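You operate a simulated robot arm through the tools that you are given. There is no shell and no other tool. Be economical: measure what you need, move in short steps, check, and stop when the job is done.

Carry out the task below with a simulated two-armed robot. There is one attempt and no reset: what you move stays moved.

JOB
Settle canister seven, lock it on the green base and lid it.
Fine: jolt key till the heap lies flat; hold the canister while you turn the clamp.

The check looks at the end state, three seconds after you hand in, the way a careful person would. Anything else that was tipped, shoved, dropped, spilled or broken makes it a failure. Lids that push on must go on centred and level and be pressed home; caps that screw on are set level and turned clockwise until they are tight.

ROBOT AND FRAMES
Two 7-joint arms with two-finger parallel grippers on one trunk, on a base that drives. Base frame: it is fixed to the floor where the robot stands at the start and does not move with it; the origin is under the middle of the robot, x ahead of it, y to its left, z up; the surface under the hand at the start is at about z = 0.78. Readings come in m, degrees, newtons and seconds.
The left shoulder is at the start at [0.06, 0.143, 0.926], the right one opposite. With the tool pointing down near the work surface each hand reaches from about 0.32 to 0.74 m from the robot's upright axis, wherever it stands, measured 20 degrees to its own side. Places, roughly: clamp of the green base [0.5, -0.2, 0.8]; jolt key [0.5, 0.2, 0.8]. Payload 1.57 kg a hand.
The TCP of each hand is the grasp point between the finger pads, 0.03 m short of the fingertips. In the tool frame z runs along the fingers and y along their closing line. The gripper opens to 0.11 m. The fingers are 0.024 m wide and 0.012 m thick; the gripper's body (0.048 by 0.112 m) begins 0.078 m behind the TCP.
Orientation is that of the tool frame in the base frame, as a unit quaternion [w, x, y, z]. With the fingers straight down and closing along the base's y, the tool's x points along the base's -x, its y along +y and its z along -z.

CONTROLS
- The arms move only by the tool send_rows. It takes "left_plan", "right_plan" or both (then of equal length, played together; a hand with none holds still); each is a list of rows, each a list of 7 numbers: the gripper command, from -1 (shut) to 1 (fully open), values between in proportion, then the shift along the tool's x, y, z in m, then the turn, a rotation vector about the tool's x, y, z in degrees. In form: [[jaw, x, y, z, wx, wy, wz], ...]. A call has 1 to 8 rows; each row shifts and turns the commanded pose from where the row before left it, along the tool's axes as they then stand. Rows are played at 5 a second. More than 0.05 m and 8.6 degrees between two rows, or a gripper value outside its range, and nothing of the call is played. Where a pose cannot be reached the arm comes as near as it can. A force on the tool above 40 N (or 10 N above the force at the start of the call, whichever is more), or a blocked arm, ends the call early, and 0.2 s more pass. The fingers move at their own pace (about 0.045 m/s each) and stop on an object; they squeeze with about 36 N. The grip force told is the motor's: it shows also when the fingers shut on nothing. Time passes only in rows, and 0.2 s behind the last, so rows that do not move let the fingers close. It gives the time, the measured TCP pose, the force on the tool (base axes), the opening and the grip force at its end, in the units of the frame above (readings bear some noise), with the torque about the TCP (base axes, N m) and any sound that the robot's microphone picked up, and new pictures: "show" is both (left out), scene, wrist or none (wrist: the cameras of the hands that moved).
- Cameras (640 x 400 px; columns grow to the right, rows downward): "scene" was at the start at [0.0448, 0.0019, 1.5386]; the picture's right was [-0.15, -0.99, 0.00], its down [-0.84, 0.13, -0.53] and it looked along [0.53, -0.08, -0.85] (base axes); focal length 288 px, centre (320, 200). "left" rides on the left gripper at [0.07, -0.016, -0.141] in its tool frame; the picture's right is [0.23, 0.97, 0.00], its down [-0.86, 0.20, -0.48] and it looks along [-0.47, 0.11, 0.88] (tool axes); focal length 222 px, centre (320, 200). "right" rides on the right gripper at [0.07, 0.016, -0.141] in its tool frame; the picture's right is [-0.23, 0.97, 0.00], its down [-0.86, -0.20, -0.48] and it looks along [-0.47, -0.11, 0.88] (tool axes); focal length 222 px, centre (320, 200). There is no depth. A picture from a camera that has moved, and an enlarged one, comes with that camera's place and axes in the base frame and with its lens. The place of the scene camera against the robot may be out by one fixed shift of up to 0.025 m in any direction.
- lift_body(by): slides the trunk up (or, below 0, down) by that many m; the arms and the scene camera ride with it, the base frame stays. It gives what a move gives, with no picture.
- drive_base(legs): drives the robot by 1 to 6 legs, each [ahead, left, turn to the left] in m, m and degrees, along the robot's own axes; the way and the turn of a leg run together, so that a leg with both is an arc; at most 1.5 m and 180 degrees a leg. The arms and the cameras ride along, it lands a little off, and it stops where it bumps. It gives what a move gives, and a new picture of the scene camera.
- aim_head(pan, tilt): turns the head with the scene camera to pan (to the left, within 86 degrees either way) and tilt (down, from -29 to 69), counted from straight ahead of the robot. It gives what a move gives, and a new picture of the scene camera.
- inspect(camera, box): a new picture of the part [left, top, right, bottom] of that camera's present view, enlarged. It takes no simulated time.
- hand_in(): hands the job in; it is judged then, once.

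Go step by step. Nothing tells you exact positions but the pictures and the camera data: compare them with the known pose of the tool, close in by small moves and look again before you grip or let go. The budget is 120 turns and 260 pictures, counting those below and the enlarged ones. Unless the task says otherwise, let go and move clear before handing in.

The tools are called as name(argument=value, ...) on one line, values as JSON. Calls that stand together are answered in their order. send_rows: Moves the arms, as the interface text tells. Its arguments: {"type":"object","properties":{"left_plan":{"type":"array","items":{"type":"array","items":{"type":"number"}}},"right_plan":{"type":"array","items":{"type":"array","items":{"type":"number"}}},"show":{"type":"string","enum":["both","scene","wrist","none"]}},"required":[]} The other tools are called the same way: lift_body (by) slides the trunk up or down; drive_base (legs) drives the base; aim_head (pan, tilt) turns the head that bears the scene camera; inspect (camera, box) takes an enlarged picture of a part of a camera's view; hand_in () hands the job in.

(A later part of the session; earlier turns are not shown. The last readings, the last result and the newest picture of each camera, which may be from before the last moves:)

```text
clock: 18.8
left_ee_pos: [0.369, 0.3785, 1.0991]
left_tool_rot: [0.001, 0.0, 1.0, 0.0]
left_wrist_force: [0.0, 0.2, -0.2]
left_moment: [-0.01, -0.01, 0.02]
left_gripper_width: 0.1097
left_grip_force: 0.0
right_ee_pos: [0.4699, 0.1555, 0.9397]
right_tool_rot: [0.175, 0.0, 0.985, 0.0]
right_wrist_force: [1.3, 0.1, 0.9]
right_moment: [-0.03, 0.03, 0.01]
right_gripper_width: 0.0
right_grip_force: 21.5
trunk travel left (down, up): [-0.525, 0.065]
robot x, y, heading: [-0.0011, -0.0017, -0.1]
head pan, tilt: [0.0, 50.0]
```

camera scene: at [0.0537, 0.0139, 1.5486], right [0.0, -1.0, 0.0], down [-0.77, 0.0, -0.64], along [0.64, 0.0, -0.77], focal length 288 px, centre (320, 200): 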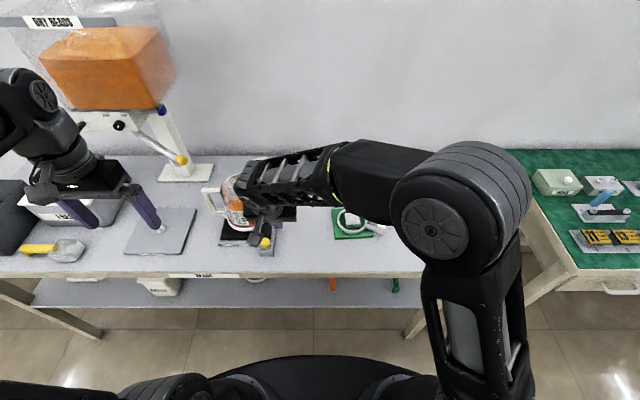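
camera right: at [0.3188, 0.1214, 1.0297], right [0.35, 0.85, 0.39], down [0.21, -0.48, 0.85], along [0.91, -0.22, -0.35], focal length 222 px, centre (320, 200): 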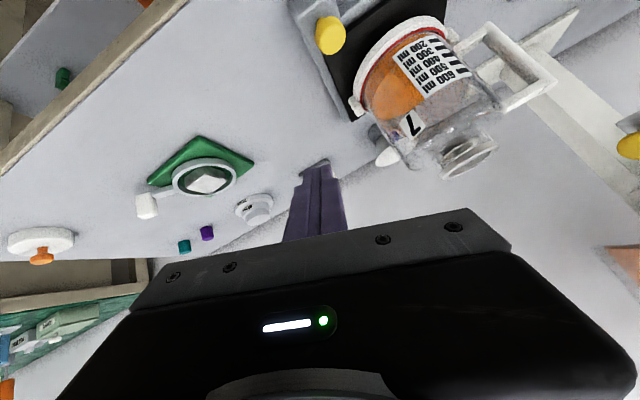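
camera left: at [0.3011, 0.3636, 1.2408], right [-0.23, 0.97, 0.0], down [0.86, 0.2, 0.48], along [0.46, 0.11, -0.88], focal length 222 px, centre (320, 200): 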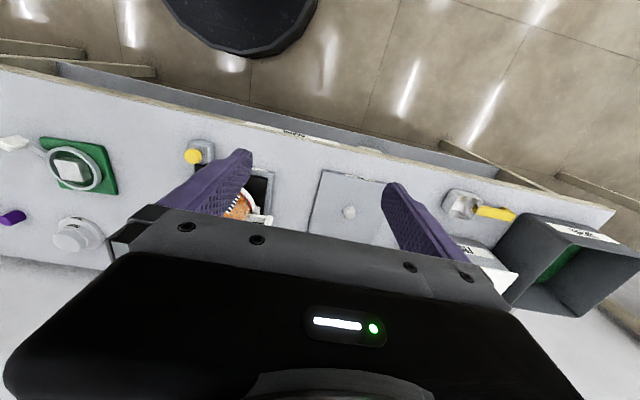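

send_rows(right_plan=[[-1, 0.0164, 0.001, 0.045, 0, 0, 0], [-1, 0.0113, 0, 0.031, 0, 0, 0], [-1, 0, 0, 0, 0, 0, 0], [-1, -0.0113, 0, -0.031, 0, 0, 0], [-1, 0.0113, 0, 0.031, 0, 0, 0], [-1, 0, 0, 0, 0, 0, 0], [-1, -0.0113, 0, -0.031, 0, 0, 0]], show="none")

send_rows(right_plan=[[-1, 0.0113, 0, 0.031, 0, 0, 0], [-1, 0, 0, 0, 0, 0, 0], [-1, -0.0113, 0, -0.031, 0, 0, 0], [-1, 0.0113, 0, 0.031, 0, 0, 0], [-1, 0, 0, 0, 0, 0, 0], [-1, -0.0113, 0, -0.031, 0, 0, 0], [-1, -0.0164, 0, -0.045, 0, 0, 0]], show="none")

inspect(camera="right", box=[300, 80, 540, 230])

send_rows(right_plan=[[-1, 0, -0.05, 0, 0, 0, 0], [-1, 0, -0.05, 0, 0, 0, 0], [-1, 0, -0.05, 0, 0, 0, 0], [-1, 0, -0.05, 0, 0, 0, 0]], show="none")

inspect(camera="scene", box=[195, 165, 285, 255])

```text
clock: 20.4
left_ee_pos: [0.3701, 0.3773, 1.0999]
left_tool_rot: [0.0, 0.0, 1.0, 0.0]
left_wrist_force: [0.0, -1.2, -0.7]
left_moment: [-0.01, -0.01, -0.02]
left_gripper_width: 0.11
left_grip_force: 0.1
right_ee_pos: [0.4684, 0.1582, 0.8928]
right_tool_rot: [0.176, 0.0, 0.984, 0.0]
right_wrist_force: [-0.3, -0.1, 0.0]
right_moment: [0.03, -0.01, 0.01]
right_gripper_width: 0.0
right_grip_force: 21.0
trunk travel left (down, up): [-0.525, 0.065]
robot x, y, heading: [0.0023, 0.0004, -0.0]
head pan, tilt: [0.0, 50.0]
heard: click, click
```

```text
clock: 21.9
left_ee_pos: [0.3695, 0.3777, 1.1006]
left_tool_rot: [0.0, 0.0, 1.0, -0.001]
left_wrist_force: [0.0, 0.8, 0.2]
left_moment: [0.03, 0.0, 0.03]
left_gripper_width: 0.1102
left_grip_force: 0.0
right_ee_pos: [0.4696, 0.16, 0.941]
right_tool_rot: [0.175, -0.001, 0.985, 0.0]
right_wrist_force: [0.1, 0.2, 0.0]
right_moment: [0.04, -0.02, 0.0]
right_gripper_width: 0.0
right_grip_force: 21.4
trunk travel left (down, up): [-0.525, 0.065]
robot x, y, heading: [-0.0013, -0.0013, 0.2]
head pan, tilt: [0.0, 50.0]
heard: click, click
```

```text
2.67 times, centred on (420, 155) of right
camera zoom: at [0.3546, 0.1742, 1.0489], right [0.21, 0.97, 0.08], down [0.64, -0.2, 0.74], along [0.74, -0.11, -0.66], focal length 592 px, centre (53, 320)
```

zoom: 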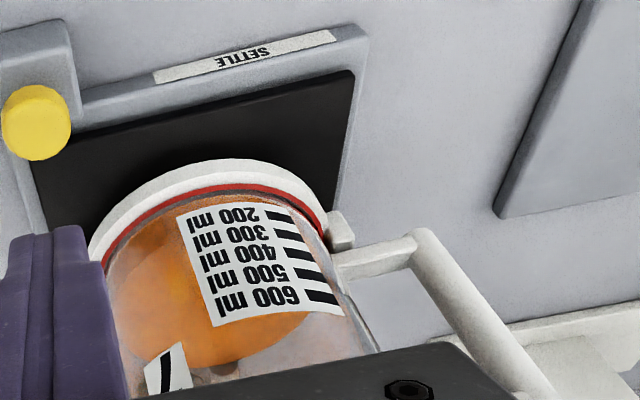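

```text
clock: 22.9
left_ee_pos: [0.3704, 0.3764, 1.1002]
left_tool_rot: [0.0, 0.001, 1.0, 0.0]
left_wrist_force: [0.2, 0.5, 0.3]
left_moment: [-0.02, 0.01, 0.04]
left_gripper_width: 0.1102
left_grip_force: 0.1
right_ee_pos: [0.4703, -0.0411, 0.9422]
right_tool_rot: [0.175, -0.002, 0.985, 0.001]
right_wrist_force: [0.5, 0.2, 0.5]
right_moment: [0.01, 0.03, -0.01]
right_gripper_width: 0.0
right_grip_force: 21.1
trunk travel left (down, up): [-0.525, 0.065]
robot x, y, heading: [-0.0015, -0.0, 0.1]
head pan, tilt: [0.0, 50.0]
```

```text
4.44 times, centred on (240, 210) of scene
camera zoom: at [0.0533, 0.0116, 1.5486], right [0.0, -1.0, 0.0], down [-0.77, 0.0, -0.64], along [0.64, 0.0, -0.77], focal length 1279 px, centre (676, 156)
```

zoom: 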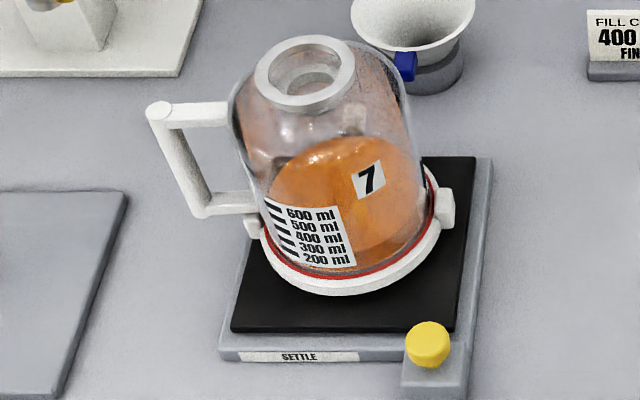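

inspect(camera="scene", box=[225, 185, 265, 230])

inspect(camera="left", box=[200, 120, 320, 220])

```text
8.89 times, centred on (245, 208) of scene
camera zoom: at [0.0533, 0.0116, 1.5486], right [0.0, -1.0, 0.0], down [-0.77, 0.0, -0.64], along [0.64, 0.0, -0.77], focal length 2559 px, centre (987, 133)
```

zoom: 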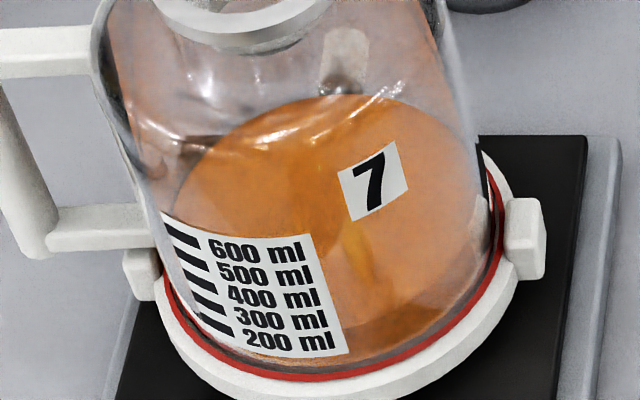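

```text
4.00 times, centred on (260, 170) of left
camera zoom: at [0.3, 0.3614, 1.2418], right [-0.23, 0.97, 0.0], down [0.86, 0.2, 0.48], along [0.47, 0.11, -0.88], focal length 888 px, centre (560, 320)
```

zoom: 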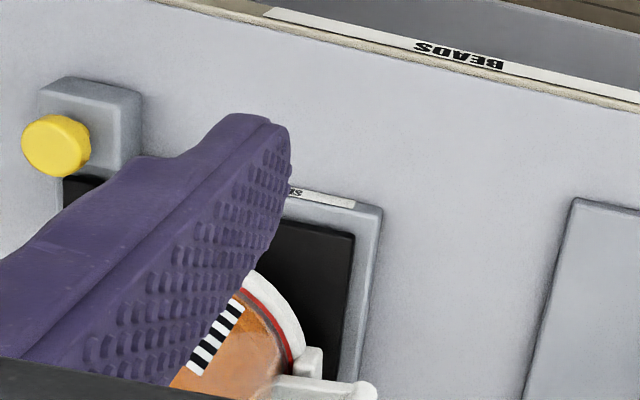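

The surface now looks like a nearly level ellipse at about the 400 ml mark. I'll verify from the lower oblique view once more.

send_rows(right_plan=[[-1, 0.01, 0.042, -0.006, 0, -8, 0], [-1, 0.009, 0.042, -0.007, 0, -8, 0], [-1, 0.008, 0.042, -0.008, 0, -8, 0], [-1, 0.0, 0.03, 0, 0, 0, 0]], show="wrist")

inspect(camera="right", box=[330, 40, 530, 200])

```text
clock: 23.9
left_ee_pos: [0.37, 0.3777, 1.0994]
left_tool_rot: [0.0, 0.0, 1.0, 0.0]
left_wrist_force: [0.1, 0.1, -0.5]
left_moment: [0.0, 0.03, -0.01]
left_gripper_width: 0.11
left_grip_force: 0.0
right_ee_pos: [0.4388, 0.115, 0.955]
right_tool_rot: [0.373, 0.01, 0.928, 0.015]
right_wrist_force: [-0.1, 0.3, -0.8]
right_moment: [0.02, -0.02, 0.01]
right_gripper_width: 0.0001
right_grip_force: 21.3
trunk travel left (down, up): [-0.525, 0.065]
robot x, y, heading: [0.0008, 0.0017, 0.0]
head pan, tilt: [0.0, 50.0]
camera right: at [0.2901, 0.1298, 1.0089], right [0.17, 0.97, 0.19], down [0.29, -0.23, 0.93], along [0.94, -0.11, -0.32], focal length 222 px, centre (320, 200)
```

right: 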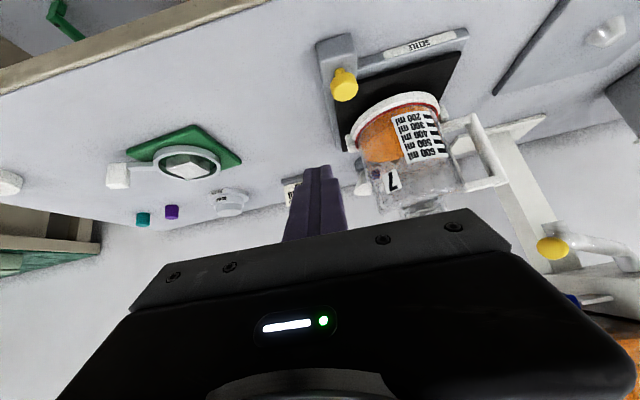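

```text
2.50 times, centred on (430, 120) of right
camera zoom: at [0.2901, 0.1298, 1.0089], right [0.17, 0.97, 0.19], down [0.29, -0.23, 0.93], along [0.94, -0.11, -0.32], focal length 555 px, centre (45, 400)
```

zoom: 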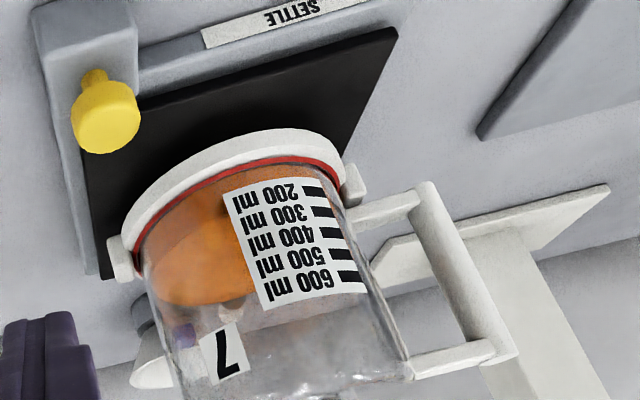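

inspect(camera="right", box=[370, 95, 450, 170])

```text
5.33 times, centred on (410, 132) of right
camera zoom: at [0.2901, 0.1298, 1.0089], right [0.17, 0.97, 0.19], down [0.29, -0.23, 0.93], along [0.94, -0.11, -0.32], focal length 1185 px, centre (-160, 560)
```

zoom: 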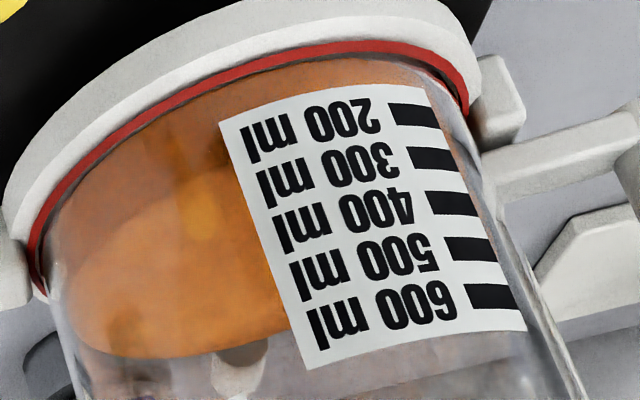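

The surface reads as nearly flat. A few more jolts will tell whether it still changes.

send_rows(right_plan=[[-1, 0, 0, 0, 0.5, 7.9, -0.5], [-1, 0, 0, 0, 0.5, 7.9, -0.5], [-1, 0, 0, 0, 0.5, 7.9, -0.5], [-1, -0.0117, 0.022, 0.0133, 0, 0, 0], [-1, -0.0117, 0.022, 0.0133, 0, 0, 0], [-1, 0.0154, 0, 0.0423, 0, 0, 0]], show="none")

send_rows(right_plan=[[-1, 0.0113, 0, 0.031, 0, 0, 0], [-1, 0, 0, 0, 0, 0, 0], [-1, -0.0113, 0, -0.031, 0, 0, 0], [-1, 0.0113, 0, 0.031, 0, 0, 0], [-1, 0, 0, 0, 0, 0, 0], [-1, -0.0113, 0, -0.031, 0, 0, 0]], show="none")

send_rows(right_plan=[[-1, 0.0113, 0, 0.031, 0, 0, 0], [-1, 0, 0, 0, 0, 0, 0], [-1, -0.0113, 0, -0.031, 0, 0, 0], [-1, 0.0113, 0, 0.031, 0, 0, 0], [-1, 0, 0, 0, 0, 0, 0], [-1, -0.0113, 0, -0.031, 0, 0, 0]], show="none")

send_rows(right_plan=[[-1, -0.0154, 0, -0.0423, 0, 0, 0], [-1, 0, -0.05, 0, 0, 0, 0], [-1, 0, -0.05, 0, 0, 0, 0], [-1, 0, -0.05, 0, 0, 0, 0], [-1, 0, -0.05, 0, 0, 0, 0]], show="none")

inspect(camera="scene", box=[225, 185, 265, 230])

```text
clock: 25.4
left_ee_pos: [0.3693, 0.3772, 1.1013]
left_tool_rot: [0.0, 0.0, 1.0, 0.0]
left_wrist_force: [0.0, 0.0, -0.5]
left_moment: [-0.01, 0.02, 0.0]
left_gripper_width: 0.1101
left_grip_force: 0.1
right_ee_pos: [0.4667, 0.1576, 0.8845]
right_tool_rot: [0.178, -0.008, 0.984, -0.017]
right_wrist_force: [0.4, 0.5, -0.6]
right_moment: [0.0, -0.04, 0.01]
right_gripper_width: 0.0002
right_grip_force: 21.3
trunk travel left (down, up): [-0.525, 0.065]
robot x, y, heading: [0.0037, 0.0032, 0.2]
head pan, tilt: [0.0, 50.0]
```

```text
clock: 25.9
left_ee_pos: [0.3658, 0.3759, 1.1027]
left_tool_rot: [0.002, 0.001, 1.0, 0.0]
left_wrist_force: [-0.1, 0.0, -0.1]
left_moment: [0.0, 0.02, -0.03]
left_gripper_width: 0.11
left_grip_force: 0.1
right_ee_pos: [0.467, 0.1555, 0.8587]
right_tool_rot: [0.184, -0.007, 0.983, -0.013]
right_wrist_force: [-15.6, -9.1, 28.7]
right_moment: [-0.27, 0.48, 0.06]
right_gripper_width: 0.0001
right_grip_force: 21.2
trunk travel left (down, up): [-0.525, 0.065]
robot x, y, heading: [0.0003, 0.0012, -0.1]
head pan, tilt: [0.0, 50.0]
heard: click
stopped in row 2 (right hand): the force on the tool passed its limit at 49 N (the readings are from after the stop); the commanded pose is now the measured one
```

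```text
clock: 26.2
left_ee_pos: [0.3657, 0.3762, 1.1009]
left_tool_rot: [0.001, 0.001, 1.0, 0.001]
left_wrist_force: [-0.5, 0.3, 0.4]
left_moment: [-0.02, 0.0, -0.03]
left_gripper_width: 0.1101
left_grip_force: 0.0
right_ee_pos: [0.4658, 0.1563, 0.8568]
right_tool_rot: [0.184, -0.007, 0.983, -0.013]
right_wrist_force: [-18.4, -12.8, 32.3]
right_moment: [-0.34, 0.56, 0.01]
right_gripper_width: 0.0
right_grip_force: 21.7
trunk travel left (down, up): [-0.525, 0.065]
robot x, y, heading: [-0.0006, -0.0017, 0.1]
head pan, tilt: [0.0, 50.0]
stopped in row 1 (right hand): the force on the tool passed its limit at 73 N (the readings are from after the stop); the commanded pose is now the measured one
```

```text
clock: 27.4
left_ee_pos: [0.3684, 0.3751, 1.1012]
left_tool_rot: [0.0, 0.001, 1.0, 0.001]
left_wrist_force: [-0.2, 0.6, 0.0]
left_moment: [0.04, -0.04, 0.03]
left_gripper_width: 0.1099
left_grip_force: 0.1
right_ee_pos: [0.4689, -0.0427, 0.9045]
right_tool_rot: [0.182, -0.008, 0.983, -0.012]
right_wrist_force: [0.9, -0.1, -0.3]
right_moment: [0.03, 0.03, 0.02]
right_gripper_width: 0.0001
right_grip_force: 20.7
trunk travel left (down, up): [-0.525, 0.065]
robot x, y, heading: [-0.0027, 0.003, -0.1]
head pan, tilt: [0.0, 50.0]
```

```text
8.89 times, centred on (245, 208) of scene
camera zoom: at [0.0526, 0.0111, 1.5486], right [0.0, -1.0, 0.0], down [-0.77, 0.0, -0.64], along [0.64, 0.0, -0.77], focal length 2559 px, centre (987, 133)
```

zoom: 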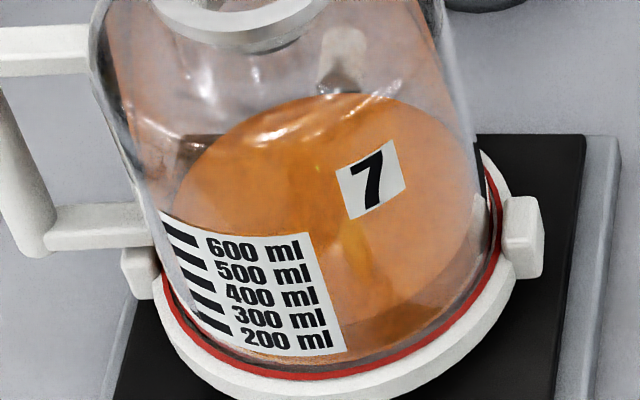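

That press went too deep, so no more batching of presses. I'll view the canister from the right, clear of the label, by yawing the right hand.

send_rows(right_plan=[[-1, 0, 0, -0.03, -2.7, 0, -7.5], [-1, 0, 0, -0.01, -2.7, 0, -7.5], [-1, 0, 0, 0, -2.7, 0, -7.5], [-1, 0, 0, 0, -2.7, 0, -7.5], [-1, 0, 0, 0, -2.7, 0, -7.5], [-1, 0, 0, 0, 0, -8, 0], [-1, 0, 0, 0, 0, -8, 0], [-1, 0, 0, 0, 0, -8, 0]], show="wrist")

```text
clock: 29.2
left_ee_pos: [0.3695, 0.3779, 1.1003]
left_tool_rot: [0.0, 0.001, 1.0, 0.0]
left_wrist_force: [-0.5, 0.1, -0.3]
left_moment: [-0.01, 0.0, 0.0]
left_gripper_width: 0.1099
left_grip_force: 0.0
right_ee_pos: [0.4552, -0.0402, 0.9428]
right_tool_rot: [0.356, -0.327, 0.868, 0.113]
right_wrist_force: [-0.5, -0.7, -0.3]
right_moment: [0.0, -0.01, -0.01]
right_gripper_width: 0.0
right_grip_force: 21.4
trunk travel left (down, up): [-0.525, 0.065]
robot x, y, heading: [-0.001, -0.0023, -0.0]
head pan, tilt: [0.0, 50.0]
camera right: at [0.3306, -0.1238, 0.9958], right [-0.51, 0.85, 0.12], down [0.33, 0.06, 0.94], along [0.8, 0.52, -0.31], focal length 222 px, centre (320, 200)
```

right: 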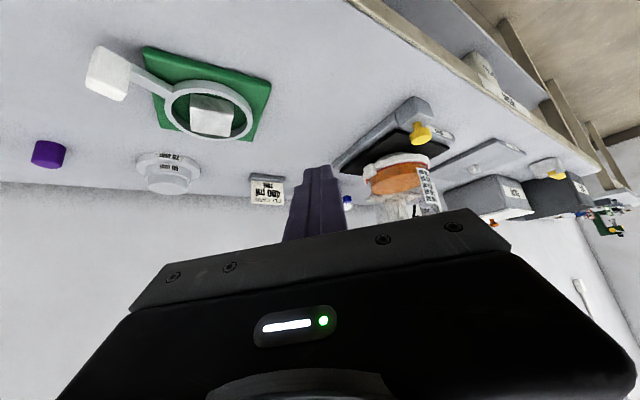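

inspect(camera="right", box=[350, 130, 450, 225])

inspect(camera="right", box=[70, 30, 290, 210])

```text
4.21 times, centred on (400, 178) of right
camera zoom: at [0.3306, -0.1238, 0.9958], right [-0.51, 0.85, 0.12], down [0.33, 0.06, 0.94], along [0.8, 0.52, -0.31], focal length 935 px, centre (-17, 295)
```

zoom: 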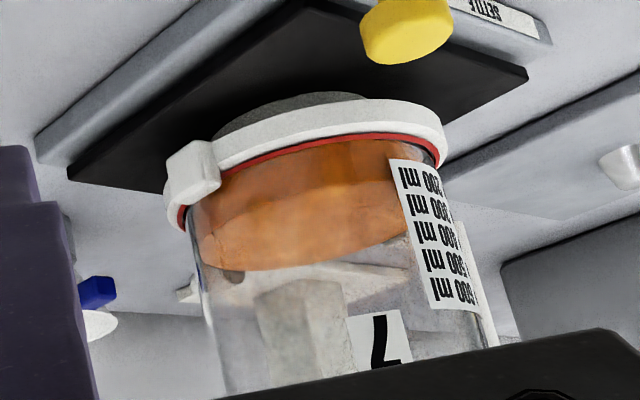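

```text
2.22 times, centred on (180, 120) of right
camera zoom: at [0.3306, -0.1238, 0.9958], right [-0.51, 0.85, 0.12], down [0.33, 0.06, 0.94], along [0.8, 0.52, -0.31], focal length 494 px, centre (631, 378)
```

zoom: 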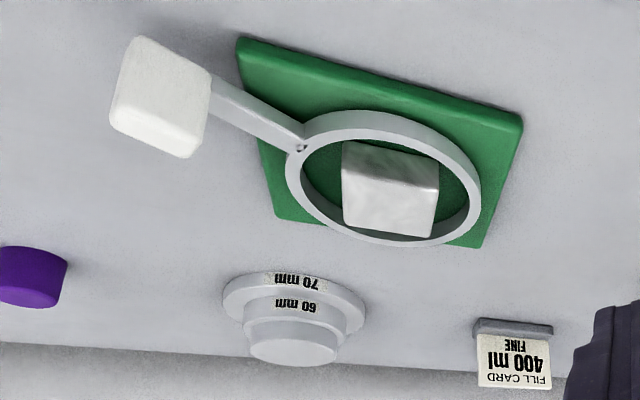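

From this side the beads look close to level around 300–400 ml. A dark foot under the collar seems made to fit inside the clamp ring. I'll give a few more careful jolts and compare from this same view.

send_rows(right_plan=[[-1, 0, 0, 0, 3.3, 3.92, 5.93], [-1, 0, 0, 0, 3.3, 3.92, 5.93], [-1, 0, 0, 0, 3.3, 3.92, 5.93], [-1, 0, 0, 0, 3.3, 3.92, 5.93], [-1, 0, 0, 0, 3.3, 3.92, 5.93], [-1, 0, 0, 0, 3.3, 3.92, 5.93]], show="none")

```text
clock: 30.6
left_ee_pos: [0.3684, 0.3774, 1.0998]
left_tool_rot: [0.0, 0.002, 1.0, 0.0]
left_wrist_force: [0.3, 0.1, -0.1]
left_moment: [-0.04, -0.03, -0.01]
left_gripper_width: 0.11
left_grip_force: 0.1
right_ee_pos: [0.4558, -0.0406, 0.9426]
right_tool_rot: [0.173, 0.0, 0.985, -0.001]
right_wrist_force: [-0.2, 0.3, 0.0]
right_moment: [0.01, -0.01, 0.0]
right_gripper_width: 0.0
right_grip_force: 21.7
trunk travel left (down, up): [-0.525, 0.065]
robot x, y, heading: [0.0015, -0.0013, 0.2]
head pan, tilt: [0.0, 50.0]
```

send_rows(right_plan=[[-1, 0, 0.0497, 0, 0, 0, 0], [-1, 0, 0.0497, 0, 0, 0, 0], [-1, 0, 0.0497, 0, 0, 0, 0], [-1, 0, 0.0497, 0, 0, 0, 0], [-1, 0.002, 0, 0.026, 0, 0, 0], [-1, 0.002, 0, 0.0258, 0, 0, 0]], show="none")

inspect(camera="right", box=[200, 40, 520, 240])

```text
clock: 32.0
left_ee_pos: [0.3695, 0.3779, 1.0999]
left_tool_rot: [0.0, 0.0, 1.0, 0.001]
left_wrist_force: [-0.4, -0.8, 1.4]
left_moment: [0.03, 0.01, 0.0]
left_gripper_width: 0.1099
left_grip_force: 0.0
right_ee_pos: [0.47, 0.1583, 0.8936]
right_tool_rot: [0.172, -0.001, 0.985, 0.0]
right_wrist_force: [0.8, 0.2, 0.1]
right_moment: [0.0, 0.03, 0.04]
right_gripper_width: 0.0
right_grip_force: 21.3
trunk travel left (down, up): [-0.525, 0.065]
robot x, y, heading: [0.0008, -0.0, 0.0]
head pan, tilt: [0.0, 50.0]
```

```text
2.00 times, centred on (360, 140) of right
camera zoom: at [0.3556, 0.1739, 1.0028], right [0.21, 0.97, 0.08], down [0.64, -0.2, 0.74], along [0.74, -0.11, -0.67], focal length 444 px, centre (240, 320)
```

zoom: 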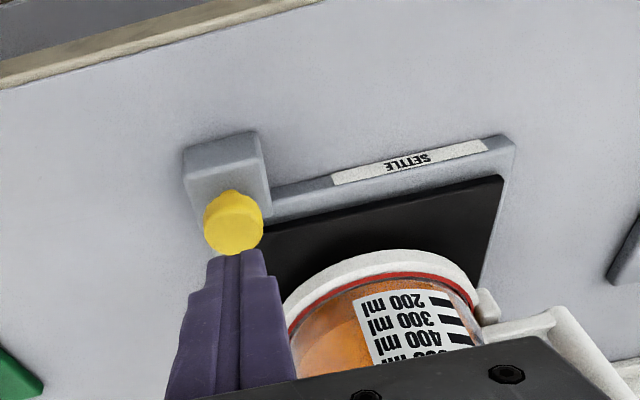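

send_rows(right_plan=[[-1, 0.0113, 0, 0.031, 0, 0, 0], [-1, 0, 0, 0, 0, 0, 0], [-1, -0.0113, 0, -0.031, 0, 0, 0], [-1, 0.0113, 0, 0.031, 0, 0, 0], [-1, 0, 0, 0, 0, 0, 0], [-1, -0.0113, 0, -0.031, 0, 0, 0]], show="none")

```text
clock: 33.4
left_ee_pos: [0.3671, 0.3772, 1.1008]
left_tool_rot: [0.0, 0.001, 1.0, 0.0]
left_wrist_force: [-0.3, -0.1, -0.1]
left_moment: [0.0, 0.0, 0.01]
left_gripper_width: 0.1099
left_grip_force: 0.0
right_ee_pos: [0.4695, 0.1563, 0.8918]
right_tool_rot: [0.173, -0.001, 0.985, 0.0]
right_wrist_force: [-0.1, -0.2, 0.3]
right_moment: [0.01, 0.01, -0.02]
right_gripper_width: 0.0
right_grip_force: 21.0
trunk travel left (down, up): [-0.525, 0.065]
robot x, y, heading: [-0.0009, -0.0018, 0.3]
head pan, tilt: [0.0, 50.0]
heard: click, click
```

send_rows(right_plan=[[-1, 0.0113, 0, 0.031, 0, 0, 0], [-1, 0, 0, 0, 0, 0, 0], [-1, -0.0113, 0, -0.031, 0, 0, 0], [-1, 0.0113, 0, 0.031, 0, 0, 0], [-1, 0, 0, 0, 0, 0, 0], [-1, -0.0113, 0, -0.031, 0, 0, 0], [-1, -0.017, 0, -0.045, 0, 0, 0]], show="none")

send_rows(right_plan=[[-1, 0, -0.0497, 0, 0, 0, 0], [-1, 0, -0.0497, 0, 0, 0, 0], [-1, 0, -0.0497, 0, 0, 0, 0], [-1, 0, -0.0497, 0, 0, 0, 0]], show="none")

send_rows(right_plan=[[-1, 0.01, 0, 0, -3.3, -3.92, -5.93], [-1, 0, 0, 0, -3.3, -3.92, -5.93], [-1, 0, 0, 0, -3.3, -3.92, -5.93], [-1, 0, 0, 0, -3.3, -3.92, -5.93], [-1, 0, 0, 0, -3.3, -3.92, -5.93], [-1, 0, 0, 0, -3.3, -3.92, -5.93]], show="none")

inspect(camera="right", box=[350, 130, 450, 225])

inspect(camera="scene", box=[225, 185, 265, 230])

```text
clock: 35.0
left_ee_pos: [0.369, 0.3768, 1.1011]
left_tool_rot: [0.0, 0.001, 1.0, 0.0]
left_wrist_force: [-0.7, 0.3, 0.1]
left_moment: [0.0, 0.01, 0.0]
left_gripper_width: 0.1101
left_grip_force: 0.1
right_ee_pos: [0.4702, 0.1563, 0.9408]
right_tool_rot: [0.173, 0.0, 0.985, 0.001]
right_wrist_force: [-0.3, -0.1, 0.6]
right_moment: [-0.03, 0.02, -0.01]
right_gripper_width: 0.0
right_grip_force: 21.3
trunk travel left (down, up): [-0.525, 0.065]
robot x, y, heading: [0.0018, 0.0021, -0.0]
head pan, tilt: [0.0, 50.0]
heard: click, click
```

```text
clock: 36.0
left_ee_pos: [0.3685, 0.3769, 1.101]
left_tool_rot: [-0.001, 0.001, 1.0, 0.001]
left_wrist_force: [0.1, 0.0, -0.9]
left_moment: [0.01, 0.03, 0.01]
left_gripper_width: 0.1102
left_grip_force: 0.0
right_ee_pos: [0.4709, -0.0436, 0.9406]
right_tool_rot: [0.173, -0.001, 0.985, 0.0]
right_wrist_force: [-0.3, -0.2, -0.9]
right_moment: [0.01, 0.05, -0.02]
right_gripper_width: 0.0
right_grip_force: 20.5
trunk travel left (down, up): [-0.525, 0.065]
robot x, y, heading: [-0.0009, 0.0006, 0.0]
head pan, tilt: [0.0, 50.0]
```

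```text
clock: 37.4
left_ee_pos: [0.3689, 0.3773, 1.0998]
left_tool_rot: [-0.001, 0.001, 1.0, 0.0]
left_wrist_force: [-0.9, -0.7, -0.8]
left_moment: [0.01, -0.02, -0.03]
left_gripper_width: 0.11
left_grip_force: 0.1
right_ee_pos: [0.4616, -0.0422, 0.9376]
right_tool_rot: [0.356, -0.327, 0.868, 0.113]
right_wrist_force: [-0.4, -0.8, 0.3]
right_moment: [-0.02, 0.02, 0.01]
right_gripper_width: 0.0
right_grip_force: 21.1
trunk travel left (down, up): [-0.525, 0.065]
robot x, y, heading: [0.0002, 0.0005, 0.1]
head pan, tilt: [0.0, 50.0]
```

```text
4.21 times, centred on (400, 178) of right
camera zoom: at [0.3369, -0.1252, 0.9905], right [-0.51, 0.85, 0.12], down [0.33, 0.06, 0.94], along [0.8, 0.52, -0.31], focal length 935 px, centre (-17, 295)
```

zoom: 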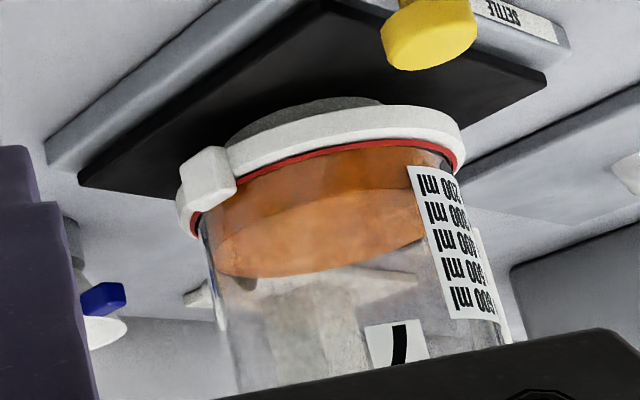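

```text
8.89 times, centred on (245, 208) of scene
camera zoom: at [0.053, 0.0117, 1.5486], right [0.0, -1.0, 0.0], down [-0.77, 0.0, -0.64], along [0.64, 0.0, -0.77], focal length 2559 px, centre (987, 133)
```

zoom: 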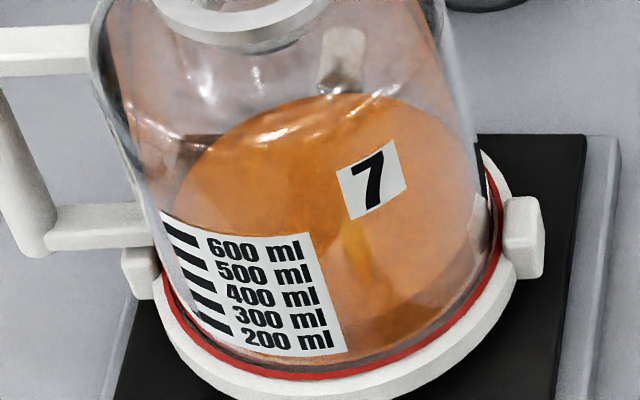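

The bead surface is now a clear flat ellipse parallel to the collar: settled after 14 clicks. Next I'll bring the left hand over the canister's neck, with the right hand retracted.

send_rows(left_plan=[[0.5, -0.03, -0.035, 0, 0, 0, 0], [0.5, -0.03, -0.035, 0, 0, 0, 0], [0.5, -0.03, -0.035, 0, 0, 0, 0], [0.5, -0.03, -0.035, 0, 0, 0, 0], [0.5, 0, 0, 0, 0, 0, 0], [0.5, 0, 0, 0, 0, 0, 0]], right_plan=[[-1, 0, 0, -0.02, 3.3, 3.92, 5.93], [-1, 0, 0, -0.02, 3.3, 3.92, 5.93], [-1, 0, 0, -0.02, 3.3, 3.92, 5.93], [-1, 0, 0, -0.02, 3.3, 3.92, 5.93], [-1, 0, 0, 0, 3.3, 3.92, 5.93], [-1, 0, 0, 0, 3.3, 3.92, 5.93]], show="wrist")

inspect(camera="left", box=[200, 60, 440, 210])

```text
clock: 38.8
left_ee_pos: [0.4895, 0.2359, 1.0977]
left_tool_rot: [0.0, 0.0, 1.0, 0.0]
left_wrist_force: [0.0, -0.2, 0.2]
left_moment: [-0.01, 0.01, 0.0]
left_gripper_width: 0.0824
left_grip_force: 0.1
right_ee_pos: [0.4181, -0.066, 1.0002]
right_tool_rot: [0.172, 0.0, 0.985, 0.0]
right_wrist_force: [0.1, 0.1, 0.2]
right_moment: [0.02, 0.01, 0.04]
right_gripper_width: 0.0001
right_grip_force: 21.2
trunk travel left (down, up): [-0.525, 0.065]
robot x, y, heading: [0.0017, -0.0025, -0.2]
head pan, tilt: [0.0, 50.0]
camera right: at [0.305, -0.0498, 1.1096], right [0.21, 0.97, 0.08], down [0.64, -0.2, 0.74], along [0.74, -0.11, -0.67], focal length 222 px, centre (320, 200)
camera left: at [0.4203, 0.2206, 1.2388], right [-0.23, 0.97, 0.0], down [0.86, 0.2, 0.48], along [0.47, 0.11, -0.88], focal length 222 px, centre (320, 200)
```

right: 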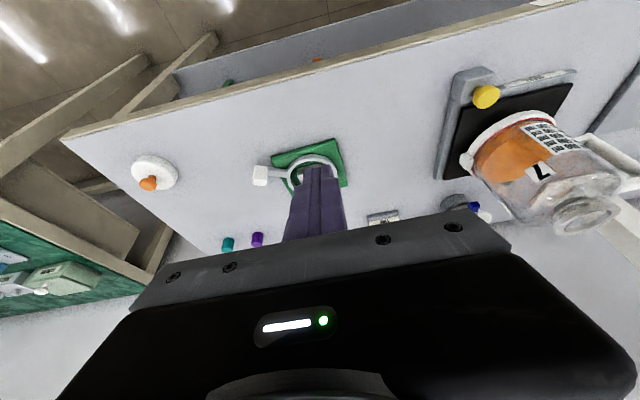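
left: 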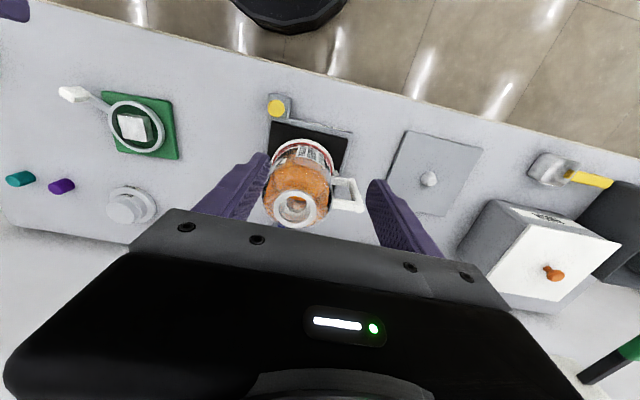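

```text
2.67 times, centred on (320, 135) of left
camera zoom: at [0.4203, 0.2206, 1.2388], right [-0.23, 0.97, 0.0], down [0.86, 0.2, 0.48], along [0.47, 0.11, -0.88], focal length 592 px, centre (320, 373)
```

zoom: 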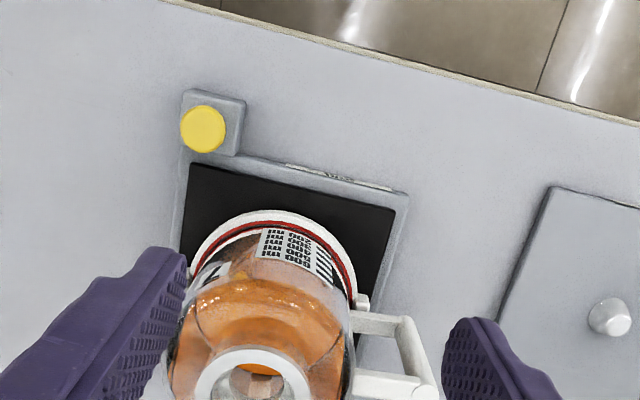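

The neck is at about (0.575, 0.221) with its top near z 0.972 and a diameter of about 60 mm. I'm moving the left hand above it.

send_rows(left_plan=[[0.5, -0.043, -0.007, 0, 0, 0, 0], [0.5, -0.0425, -0.008, 0, 0, 0, 0], [0.5, 0, 0, 0.04, 0, 0, 0], [0.5, 0, 0, 0, 0, 0, 0]], show="wrist")

inspect(camera="left", box=[200, 60, 440, 210])

inspect(camera="right", box=[440, 80, 640, 240])

inspect(camera="scene", box=[195, 120, 295, 220])

```text
clock: 39.8
left_ee_pos: [0.5238, 0.2341, 1.0588]
left_tool_rot: [0.0, 0.0, 1.0, 0.0]
left_wrist_force: [0.5, -0.3, -0.1]
left_moment: [-0.01, -0.01, -0.03]
left_gripper_width: 0.0823
left_grip_force: 0.1
left hand out of reach, approached as far as the arm can: row 1, 2
right_ee_pos: [0.4174, -0.066, 1.0012]
right_tool_rot: [0.173, -0.001, 0.985, 0.0]
right_wrist_force: [-1.1, 0.1, -0.1]
right_moment: [-0.02, 0.02, 0.0]
right_gripper_width: 0.0
right_grip_force: 22.1
trunk travel left (down, up): [-0.525, 0.065]
robot x, y, heading: [0.0004, 0.0006, 0.1]
head pan, tilt: [0.0, 50.0]
camera left: at [0.4536, 0.2176, 1.2], right [-0.23, 0.97, 0.0], down [0.85, 0.2, 0.48], along [0.47, 0.11, -0.88], focal length 222 px, centre (320, 200)
```

left: 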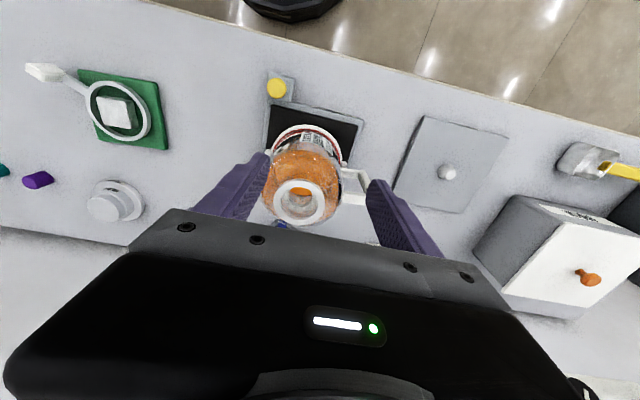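

```text
2.67 times, centred on (320, 135) of left
camera zoom: at [0.4536, 0.2176, 1.2], right [-0.23, 0.97, 0.0], down [0.85, 0.2, 0.48], along [0.47, 0.11, -0.88], focal length 592 px, centre (320, 373)
```

zoom: 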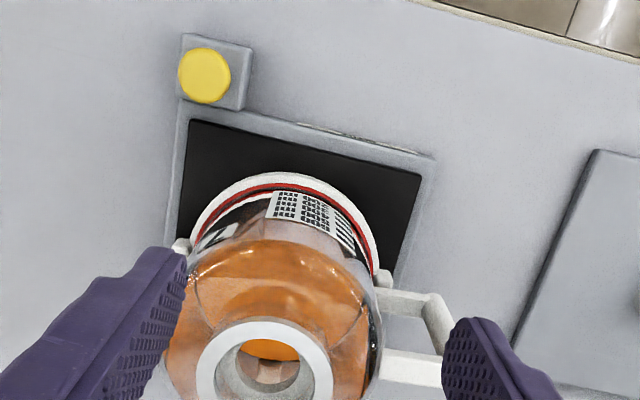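

```text
2.50 times, centred on (540, 160) of right
camera zoom: at [0.3044, -0.0501, 1.1098], right [0.21, 0.97, 0.08], down [0.64, -0.2, 0.74], along [0.74, -0.11, -0.67], focal length 555 px, centre (-230, 300)
```

zoom: 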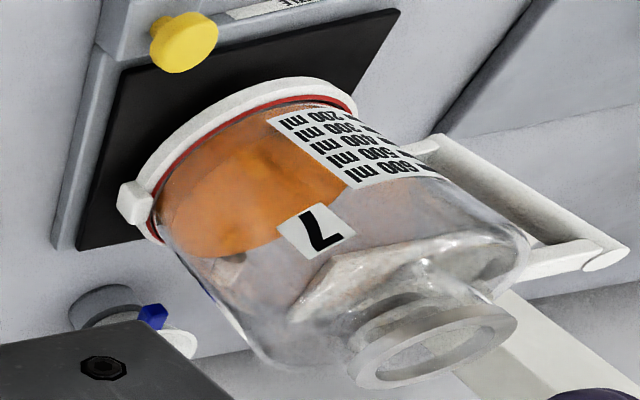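

```text
4.00 times, centred on (245, 170) of scene
camera zoom: at [0.0522, 0.0121, 1.5487], right [0.0, -1.0, 0.0], down [-0.77, 0.0, -0.64], along [0.64, 0.0, -0.77], focal length 1151 px, centre (620, 320)
```

zoom: 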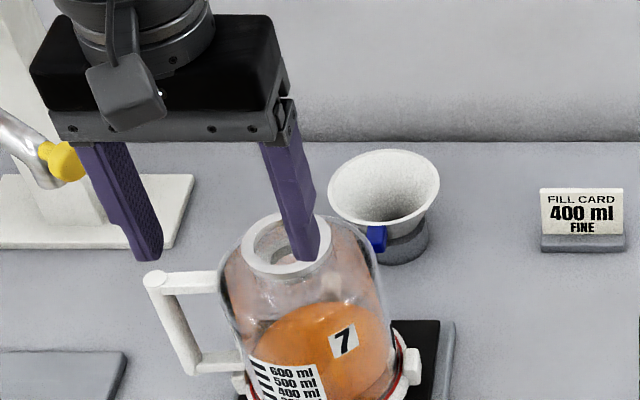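

The left arm runs out of reach at this height. There's room ahead before the table edge at x≈0.42, so I'll drive forward 5 cm.

drive_base(legs=[[0.05, 0, 0]])

inspect(camera="left", box=[200, 60, 440, 210])

```text
clock: 40.7
left_ee_pos: [0.5753, 0.234, 1.058]
left_tool_rot: [0.0, 0.0, 1.0, 0.001]
left_wrist_force: [0.6, 0.2, 0.4]
left_moment: [-0.01, 0.03, 0.04]
left_gripper_width: 0.0825
left_grip_force: 0.0
right_ee_pos: [0.4711, -0.0645, 1.0001]
right_tool_rot: [0.172, -0.001, 0.985, 0.0]
right_wrist_force: [0.1, -0.7, -0.6]
right_moment: [0.0, 0.03, -0.02]
right_gripper_width: 0.0
right_grip_force: 21.3
trunk travel left (down, up): [-0.525, 0.065]
robot x, y, heading: [0.0475, 0.0007, -0.1]
head pan, tilt: [0.0, 50.0]
camera scene: at [0.1064, 0.0121, 1.5485], right [0.0, -1.0, 0.0], down [-0.77, 0.0, -0.64], along [0.64, 0.0, -0.77], focal length 288 px, centre (320, 200)
```

scene: 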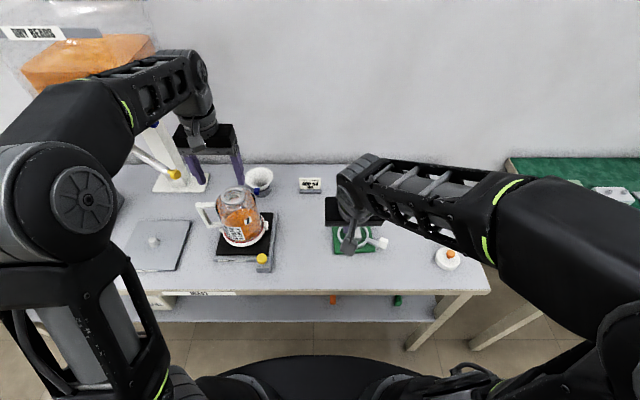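

```text
2.67 times, centred on (320, 135) of left
camera zoom: at [0.507, 0.2176, 1.1992], right [-0.23, 0.97, 0.0], down [0.86, 0.2, 0.48], along [0.46, 0.11, -0.88], focal length 592 px, centre (320, 373)
```

zoom: 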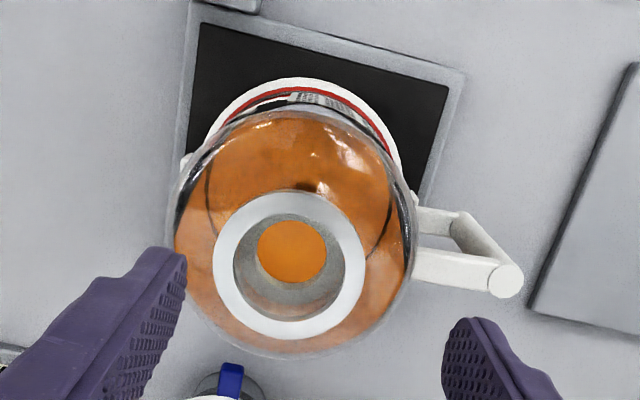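

The neck centre is now fixed at (0.5815, 0.224, 0.972). I'm aligning and descending partway.

send_rows(left_plan=[[0.4, -0.006, -0.01, 0, 0, 0, 0], [0.4, 0, 0, 0.03, 0, 0, 0], [0.4, 0, 0, 0.02, 0, 0, 0], [0.4, 0, 0, 0, 0, 0, 0]], show="none")

inspect(camera="left", box=[200, 60, 440, 210])

inspect(camera="scene", box=[180, 120, 300, 240])

```text
clock: 41.7
left_ee_pos: [0.5813, 0.223, 1.0093]
left_tool_rot: [0.0, 0.0, 1.0, 0.0]
left_wrist_force: [0.5, 0.5, 1.1]
left_moment: [-0.01, -0.01, 0.03]
left_gripper_width: 0.0768
left_grip_force: 0.1
right_ee_pos: [0.471, -0.0654, 1.0]
right_tool_rot: [0.173, -0.001, 0.985, 0.0]
right_wrist_force: [-1.1, 0.4, 0.5]
right_moment: [0.03, 0.04, -0.01]
right_gripper_width: 0.0
right_grip_force: 21.5
trunk travel left (down, up): [-0.525, 0.065]
robot x, y, heading: [0.0526, 0.0012, -0.0]
head pan, tilt: [0.0, 50.0]
```

```text
2.67 times, centred on (320, 135) of left
camera zoom: at [0.5122, 0.2074, 1.1502], right [-0.23, 0.97, 0.0], down [0.86, 0.2, 0.48], along [0.47, 0.11, -0.88], focal length 592 px, centre (320, 373)
```

zoom: 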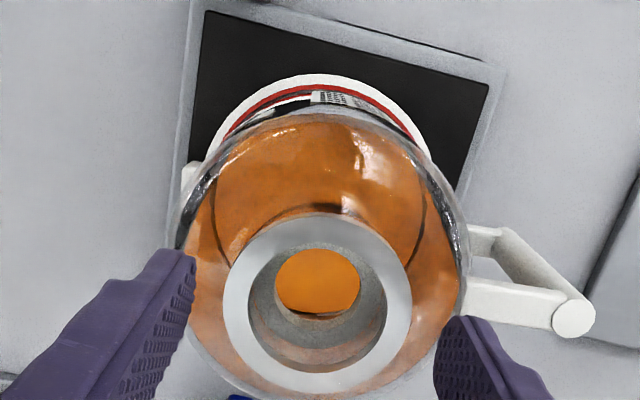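

```text
3.33 times, centred on (240, 180) of scene
camera zoom: at [0.1039, 0.0121, 1.5486], right [0.0, -1.0, 0.0], down [-0.77, 0.0, -0.64], along [0.64, 0.0, -0.77], focal length 960 px, centre (587, 267)
```

zoom: 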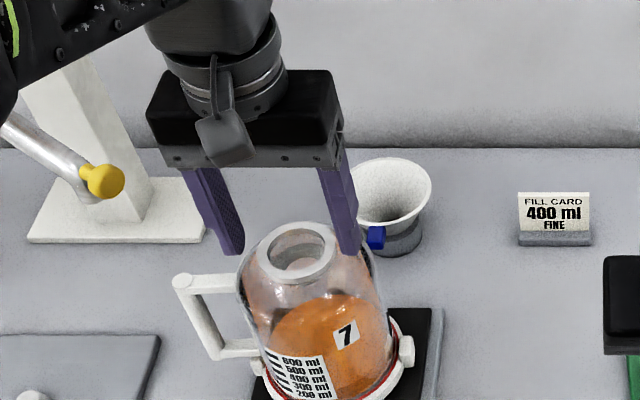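

Well centred. I'm descending around the neck flange and closing.

send_rows(left_plan=[[0.4, 0, 0, 0.015, 0, 0, 0], [0.4, 0, 0, 0.012, 0, 0, 0], [0.4, 0, 0, 0, 0, 0, 0]], show="none")

inspect(camera="scene", box=[200, 150, 280, 220])

inspect(camera="right", box=[440, 80, 640, 240])

```text
clock: 42.5
left_ee_pos: [0.5812, 0.2238, 0.9836]
left_tool_rot: [0.001, 0.002, 1.0, -0.001]
left_wrist_force: [-0.5, 1.7, 9.8]
left_moment: [-0.02, 0.1, -0.08]
left_gripper_width: 0.0769
left_grip_force: 0.1
right_ee_pos: [0.4701, -0.065, 1.001]
right_tool_rot: [0.174, -0.001, 0.985, 0.0]
right_wrist_force: [0.0, 0.3, -0.2]
right_moment: [0.0, -0.01, 0.01]
right_gripper_width: 0.0
right_grip_force: 21.6
trunk travel left (down, up): [-0.525, 0.065]
robot x, y, heading: [0.0524, 0.001, 0.1]
head pan, tilt: [0.0, 50.0]
```

```text
5.71 times, centred on (240, 185) of scene
camera zoom: at [0.1032, 0.012, 1.5489], right [0.0, -1.0, 0.0], down [-0.77, 0.0, -0.64], along [0.64, 0.0, -0.77], focal length 1645 px, centre (777, 286)
```

zoom: 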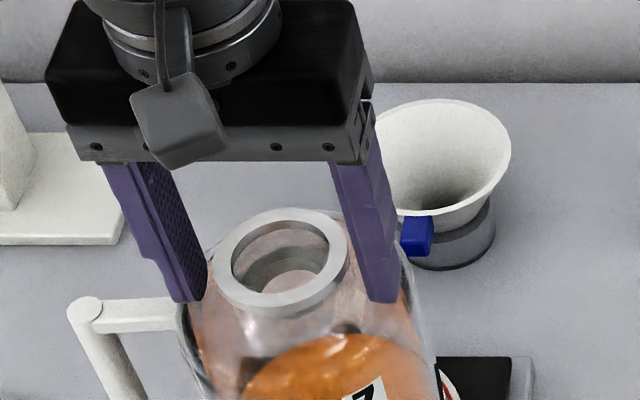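

```text
2.50 times, centred on (540, 160) of right
camera zoom: at [0.3555, -0.0501, 1.11], right [0.21, 0.97, 0.08], down [0.64, -0.2, 0.74], along [0.74, -0.11, -0.67], focal length 555 px, centre (-230, 300)
```

zoom: 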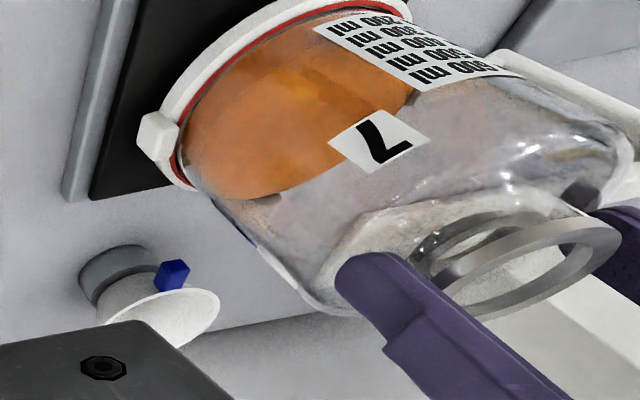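

The tips touch the shoulder lightly. I'll back up 3 mm and close.

send_rows(left_plan=[[0.4, 0, 0, -0.003, 0, 0, 0], [-1, 0, 0, 0, 0, 0, 0], [-1, 0, 0, 0, 0, 0, 0], [-1, 0, 0, 0, 0, 0, 0]], show="none")

inspect(camera="left", box=[200, 60, 440, 210])

```text
clock: 43.5
left_ee_pos: [0.5809, 0.2233, 0.985]
left_tool_rot: [0.0, 0.0, 1.0, -0.001]
left_wrist_force: [-0.3, 0.0, -0.5]
left_moment: [0.02, 0.04, -0.01]
left_gripper_width: 0.0573
left_grip_force: 29.7
right_ee_pos: [0.4702, -0.0655, 0.9991]
right_tool_rot: [0.173, 0.0, 0.985, -0.001]
right_wrist_force: [0.1, -0.6, -0.3]
right_moment: [-0.01, 0.01, 0.01]
right_gripper_width: 0.0002
right_grip_force: 21.8
trunk travel left (down, up): [-0.525, 0.065]
robot x, y, heading: [0.053, 0.0026, -0.2]
head pan, tilt: [0.0, 50.0]
```

```text
2.67 times, centred on (320, 135) of left
camera zoom: at [0.5122, 0.2073, 1.1264], right [-0.23, 0.97, 0.0], down [0.86, 0.2, 0.48], along [0.47, 0.11, -0.88], focal length 592 px, centre (320, 373)
```

zoom: 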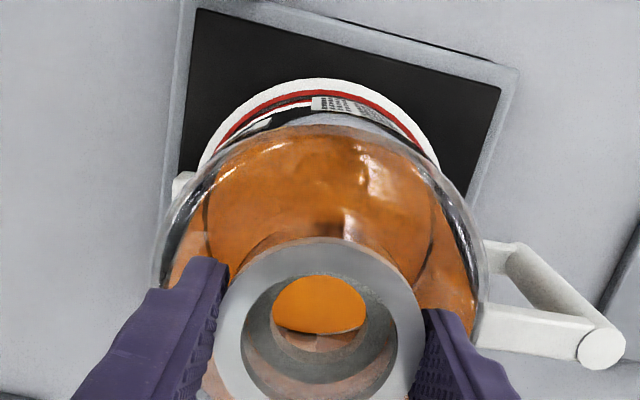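

Gripped at 57 mm. I'll lift slowly.

send_rows(left_plan=[[-1, 0, 0, -0.01, 0, 0, 0], [-1, 0, 0, -0.015, 0, 0, 0], [-1, 0, 0, -0.015, 0, 0, 0], [-1, 0, 0, -0.015, 0, 0, 0], [-1, 0, 0, 0, 0, 0, 0]], show="wrist")

inspect(camera="right", box=[440, 0, 640, 200])

inspect(camera="scene", box=[180, 150, 290, 270])

```text
clock: 44.7
left_ee_pos: [0.5805, 0.2213, 1.0394]
left_tool_rot: [0.0, 0.0, 1.0, 0.0]
left_wrist_force: [-0.3, 0.0, -4.3]
left_moment: [0.0, 0.0, -0.04]
left_gripper_width: 0.0572
left_grip_force: 35.9
right_ee_pos: [0.4694, -0.0646, 1.0014]
right_tool_rot: [0.173, -0.001, 0.985, 0.001]
right_wrist_force: [-0.1, -0.8, -0.2]
right_moment: [-0.02, 0.0, 0.01]
right_gripper_width: 0.0
right_grip_force: 21.3
trunk travel left (down, up): [-0.525, 0.065]
robot x, y, heading: [0.0515, 0.0013, 0.2]
head pan, tilt: [0.0, 50.0]
camera left: at [0.5115, 0.207, 1.181], right [-0.23, 0.97, 0.0], down [0.86, 0.2, 0.48], along [0.47, 0.11, -0.88], focal length 222 px, centre (320, 200)
```

left: 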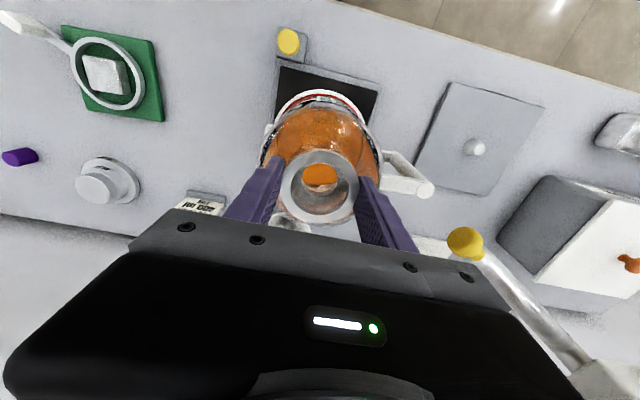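

```text
2.00 times, centred on (540, 100) of right
camera zoom: at [0.3564, -0.05, 1.1095], right [0.21, 0.97, 0.08], down [0.64, -0.2, 0.74], along [0.74, -0.11, -0.67], focal length 444 px, centre (-120, 400)
```

zoom: 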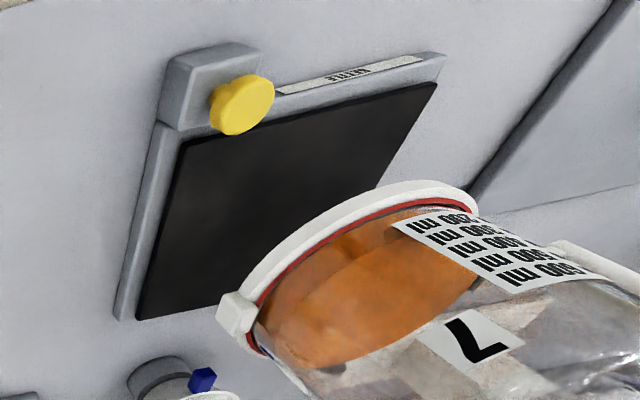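

```text
3.33 times, centred on (235, 210) of scene
camera zoom: at [0.1045, 0.0123, 1.5486], right [0.0, -1.0, 0.0], down [-0.77, 0.0, -0.64], along [0.64, 0.0, -0.77], focal length 960 px, centre (603, 167)
```

zoom: 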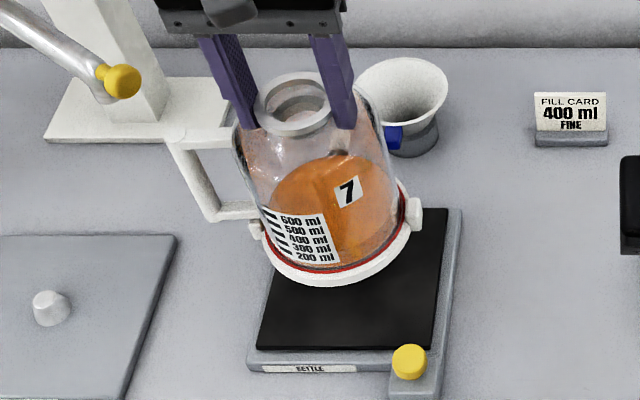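

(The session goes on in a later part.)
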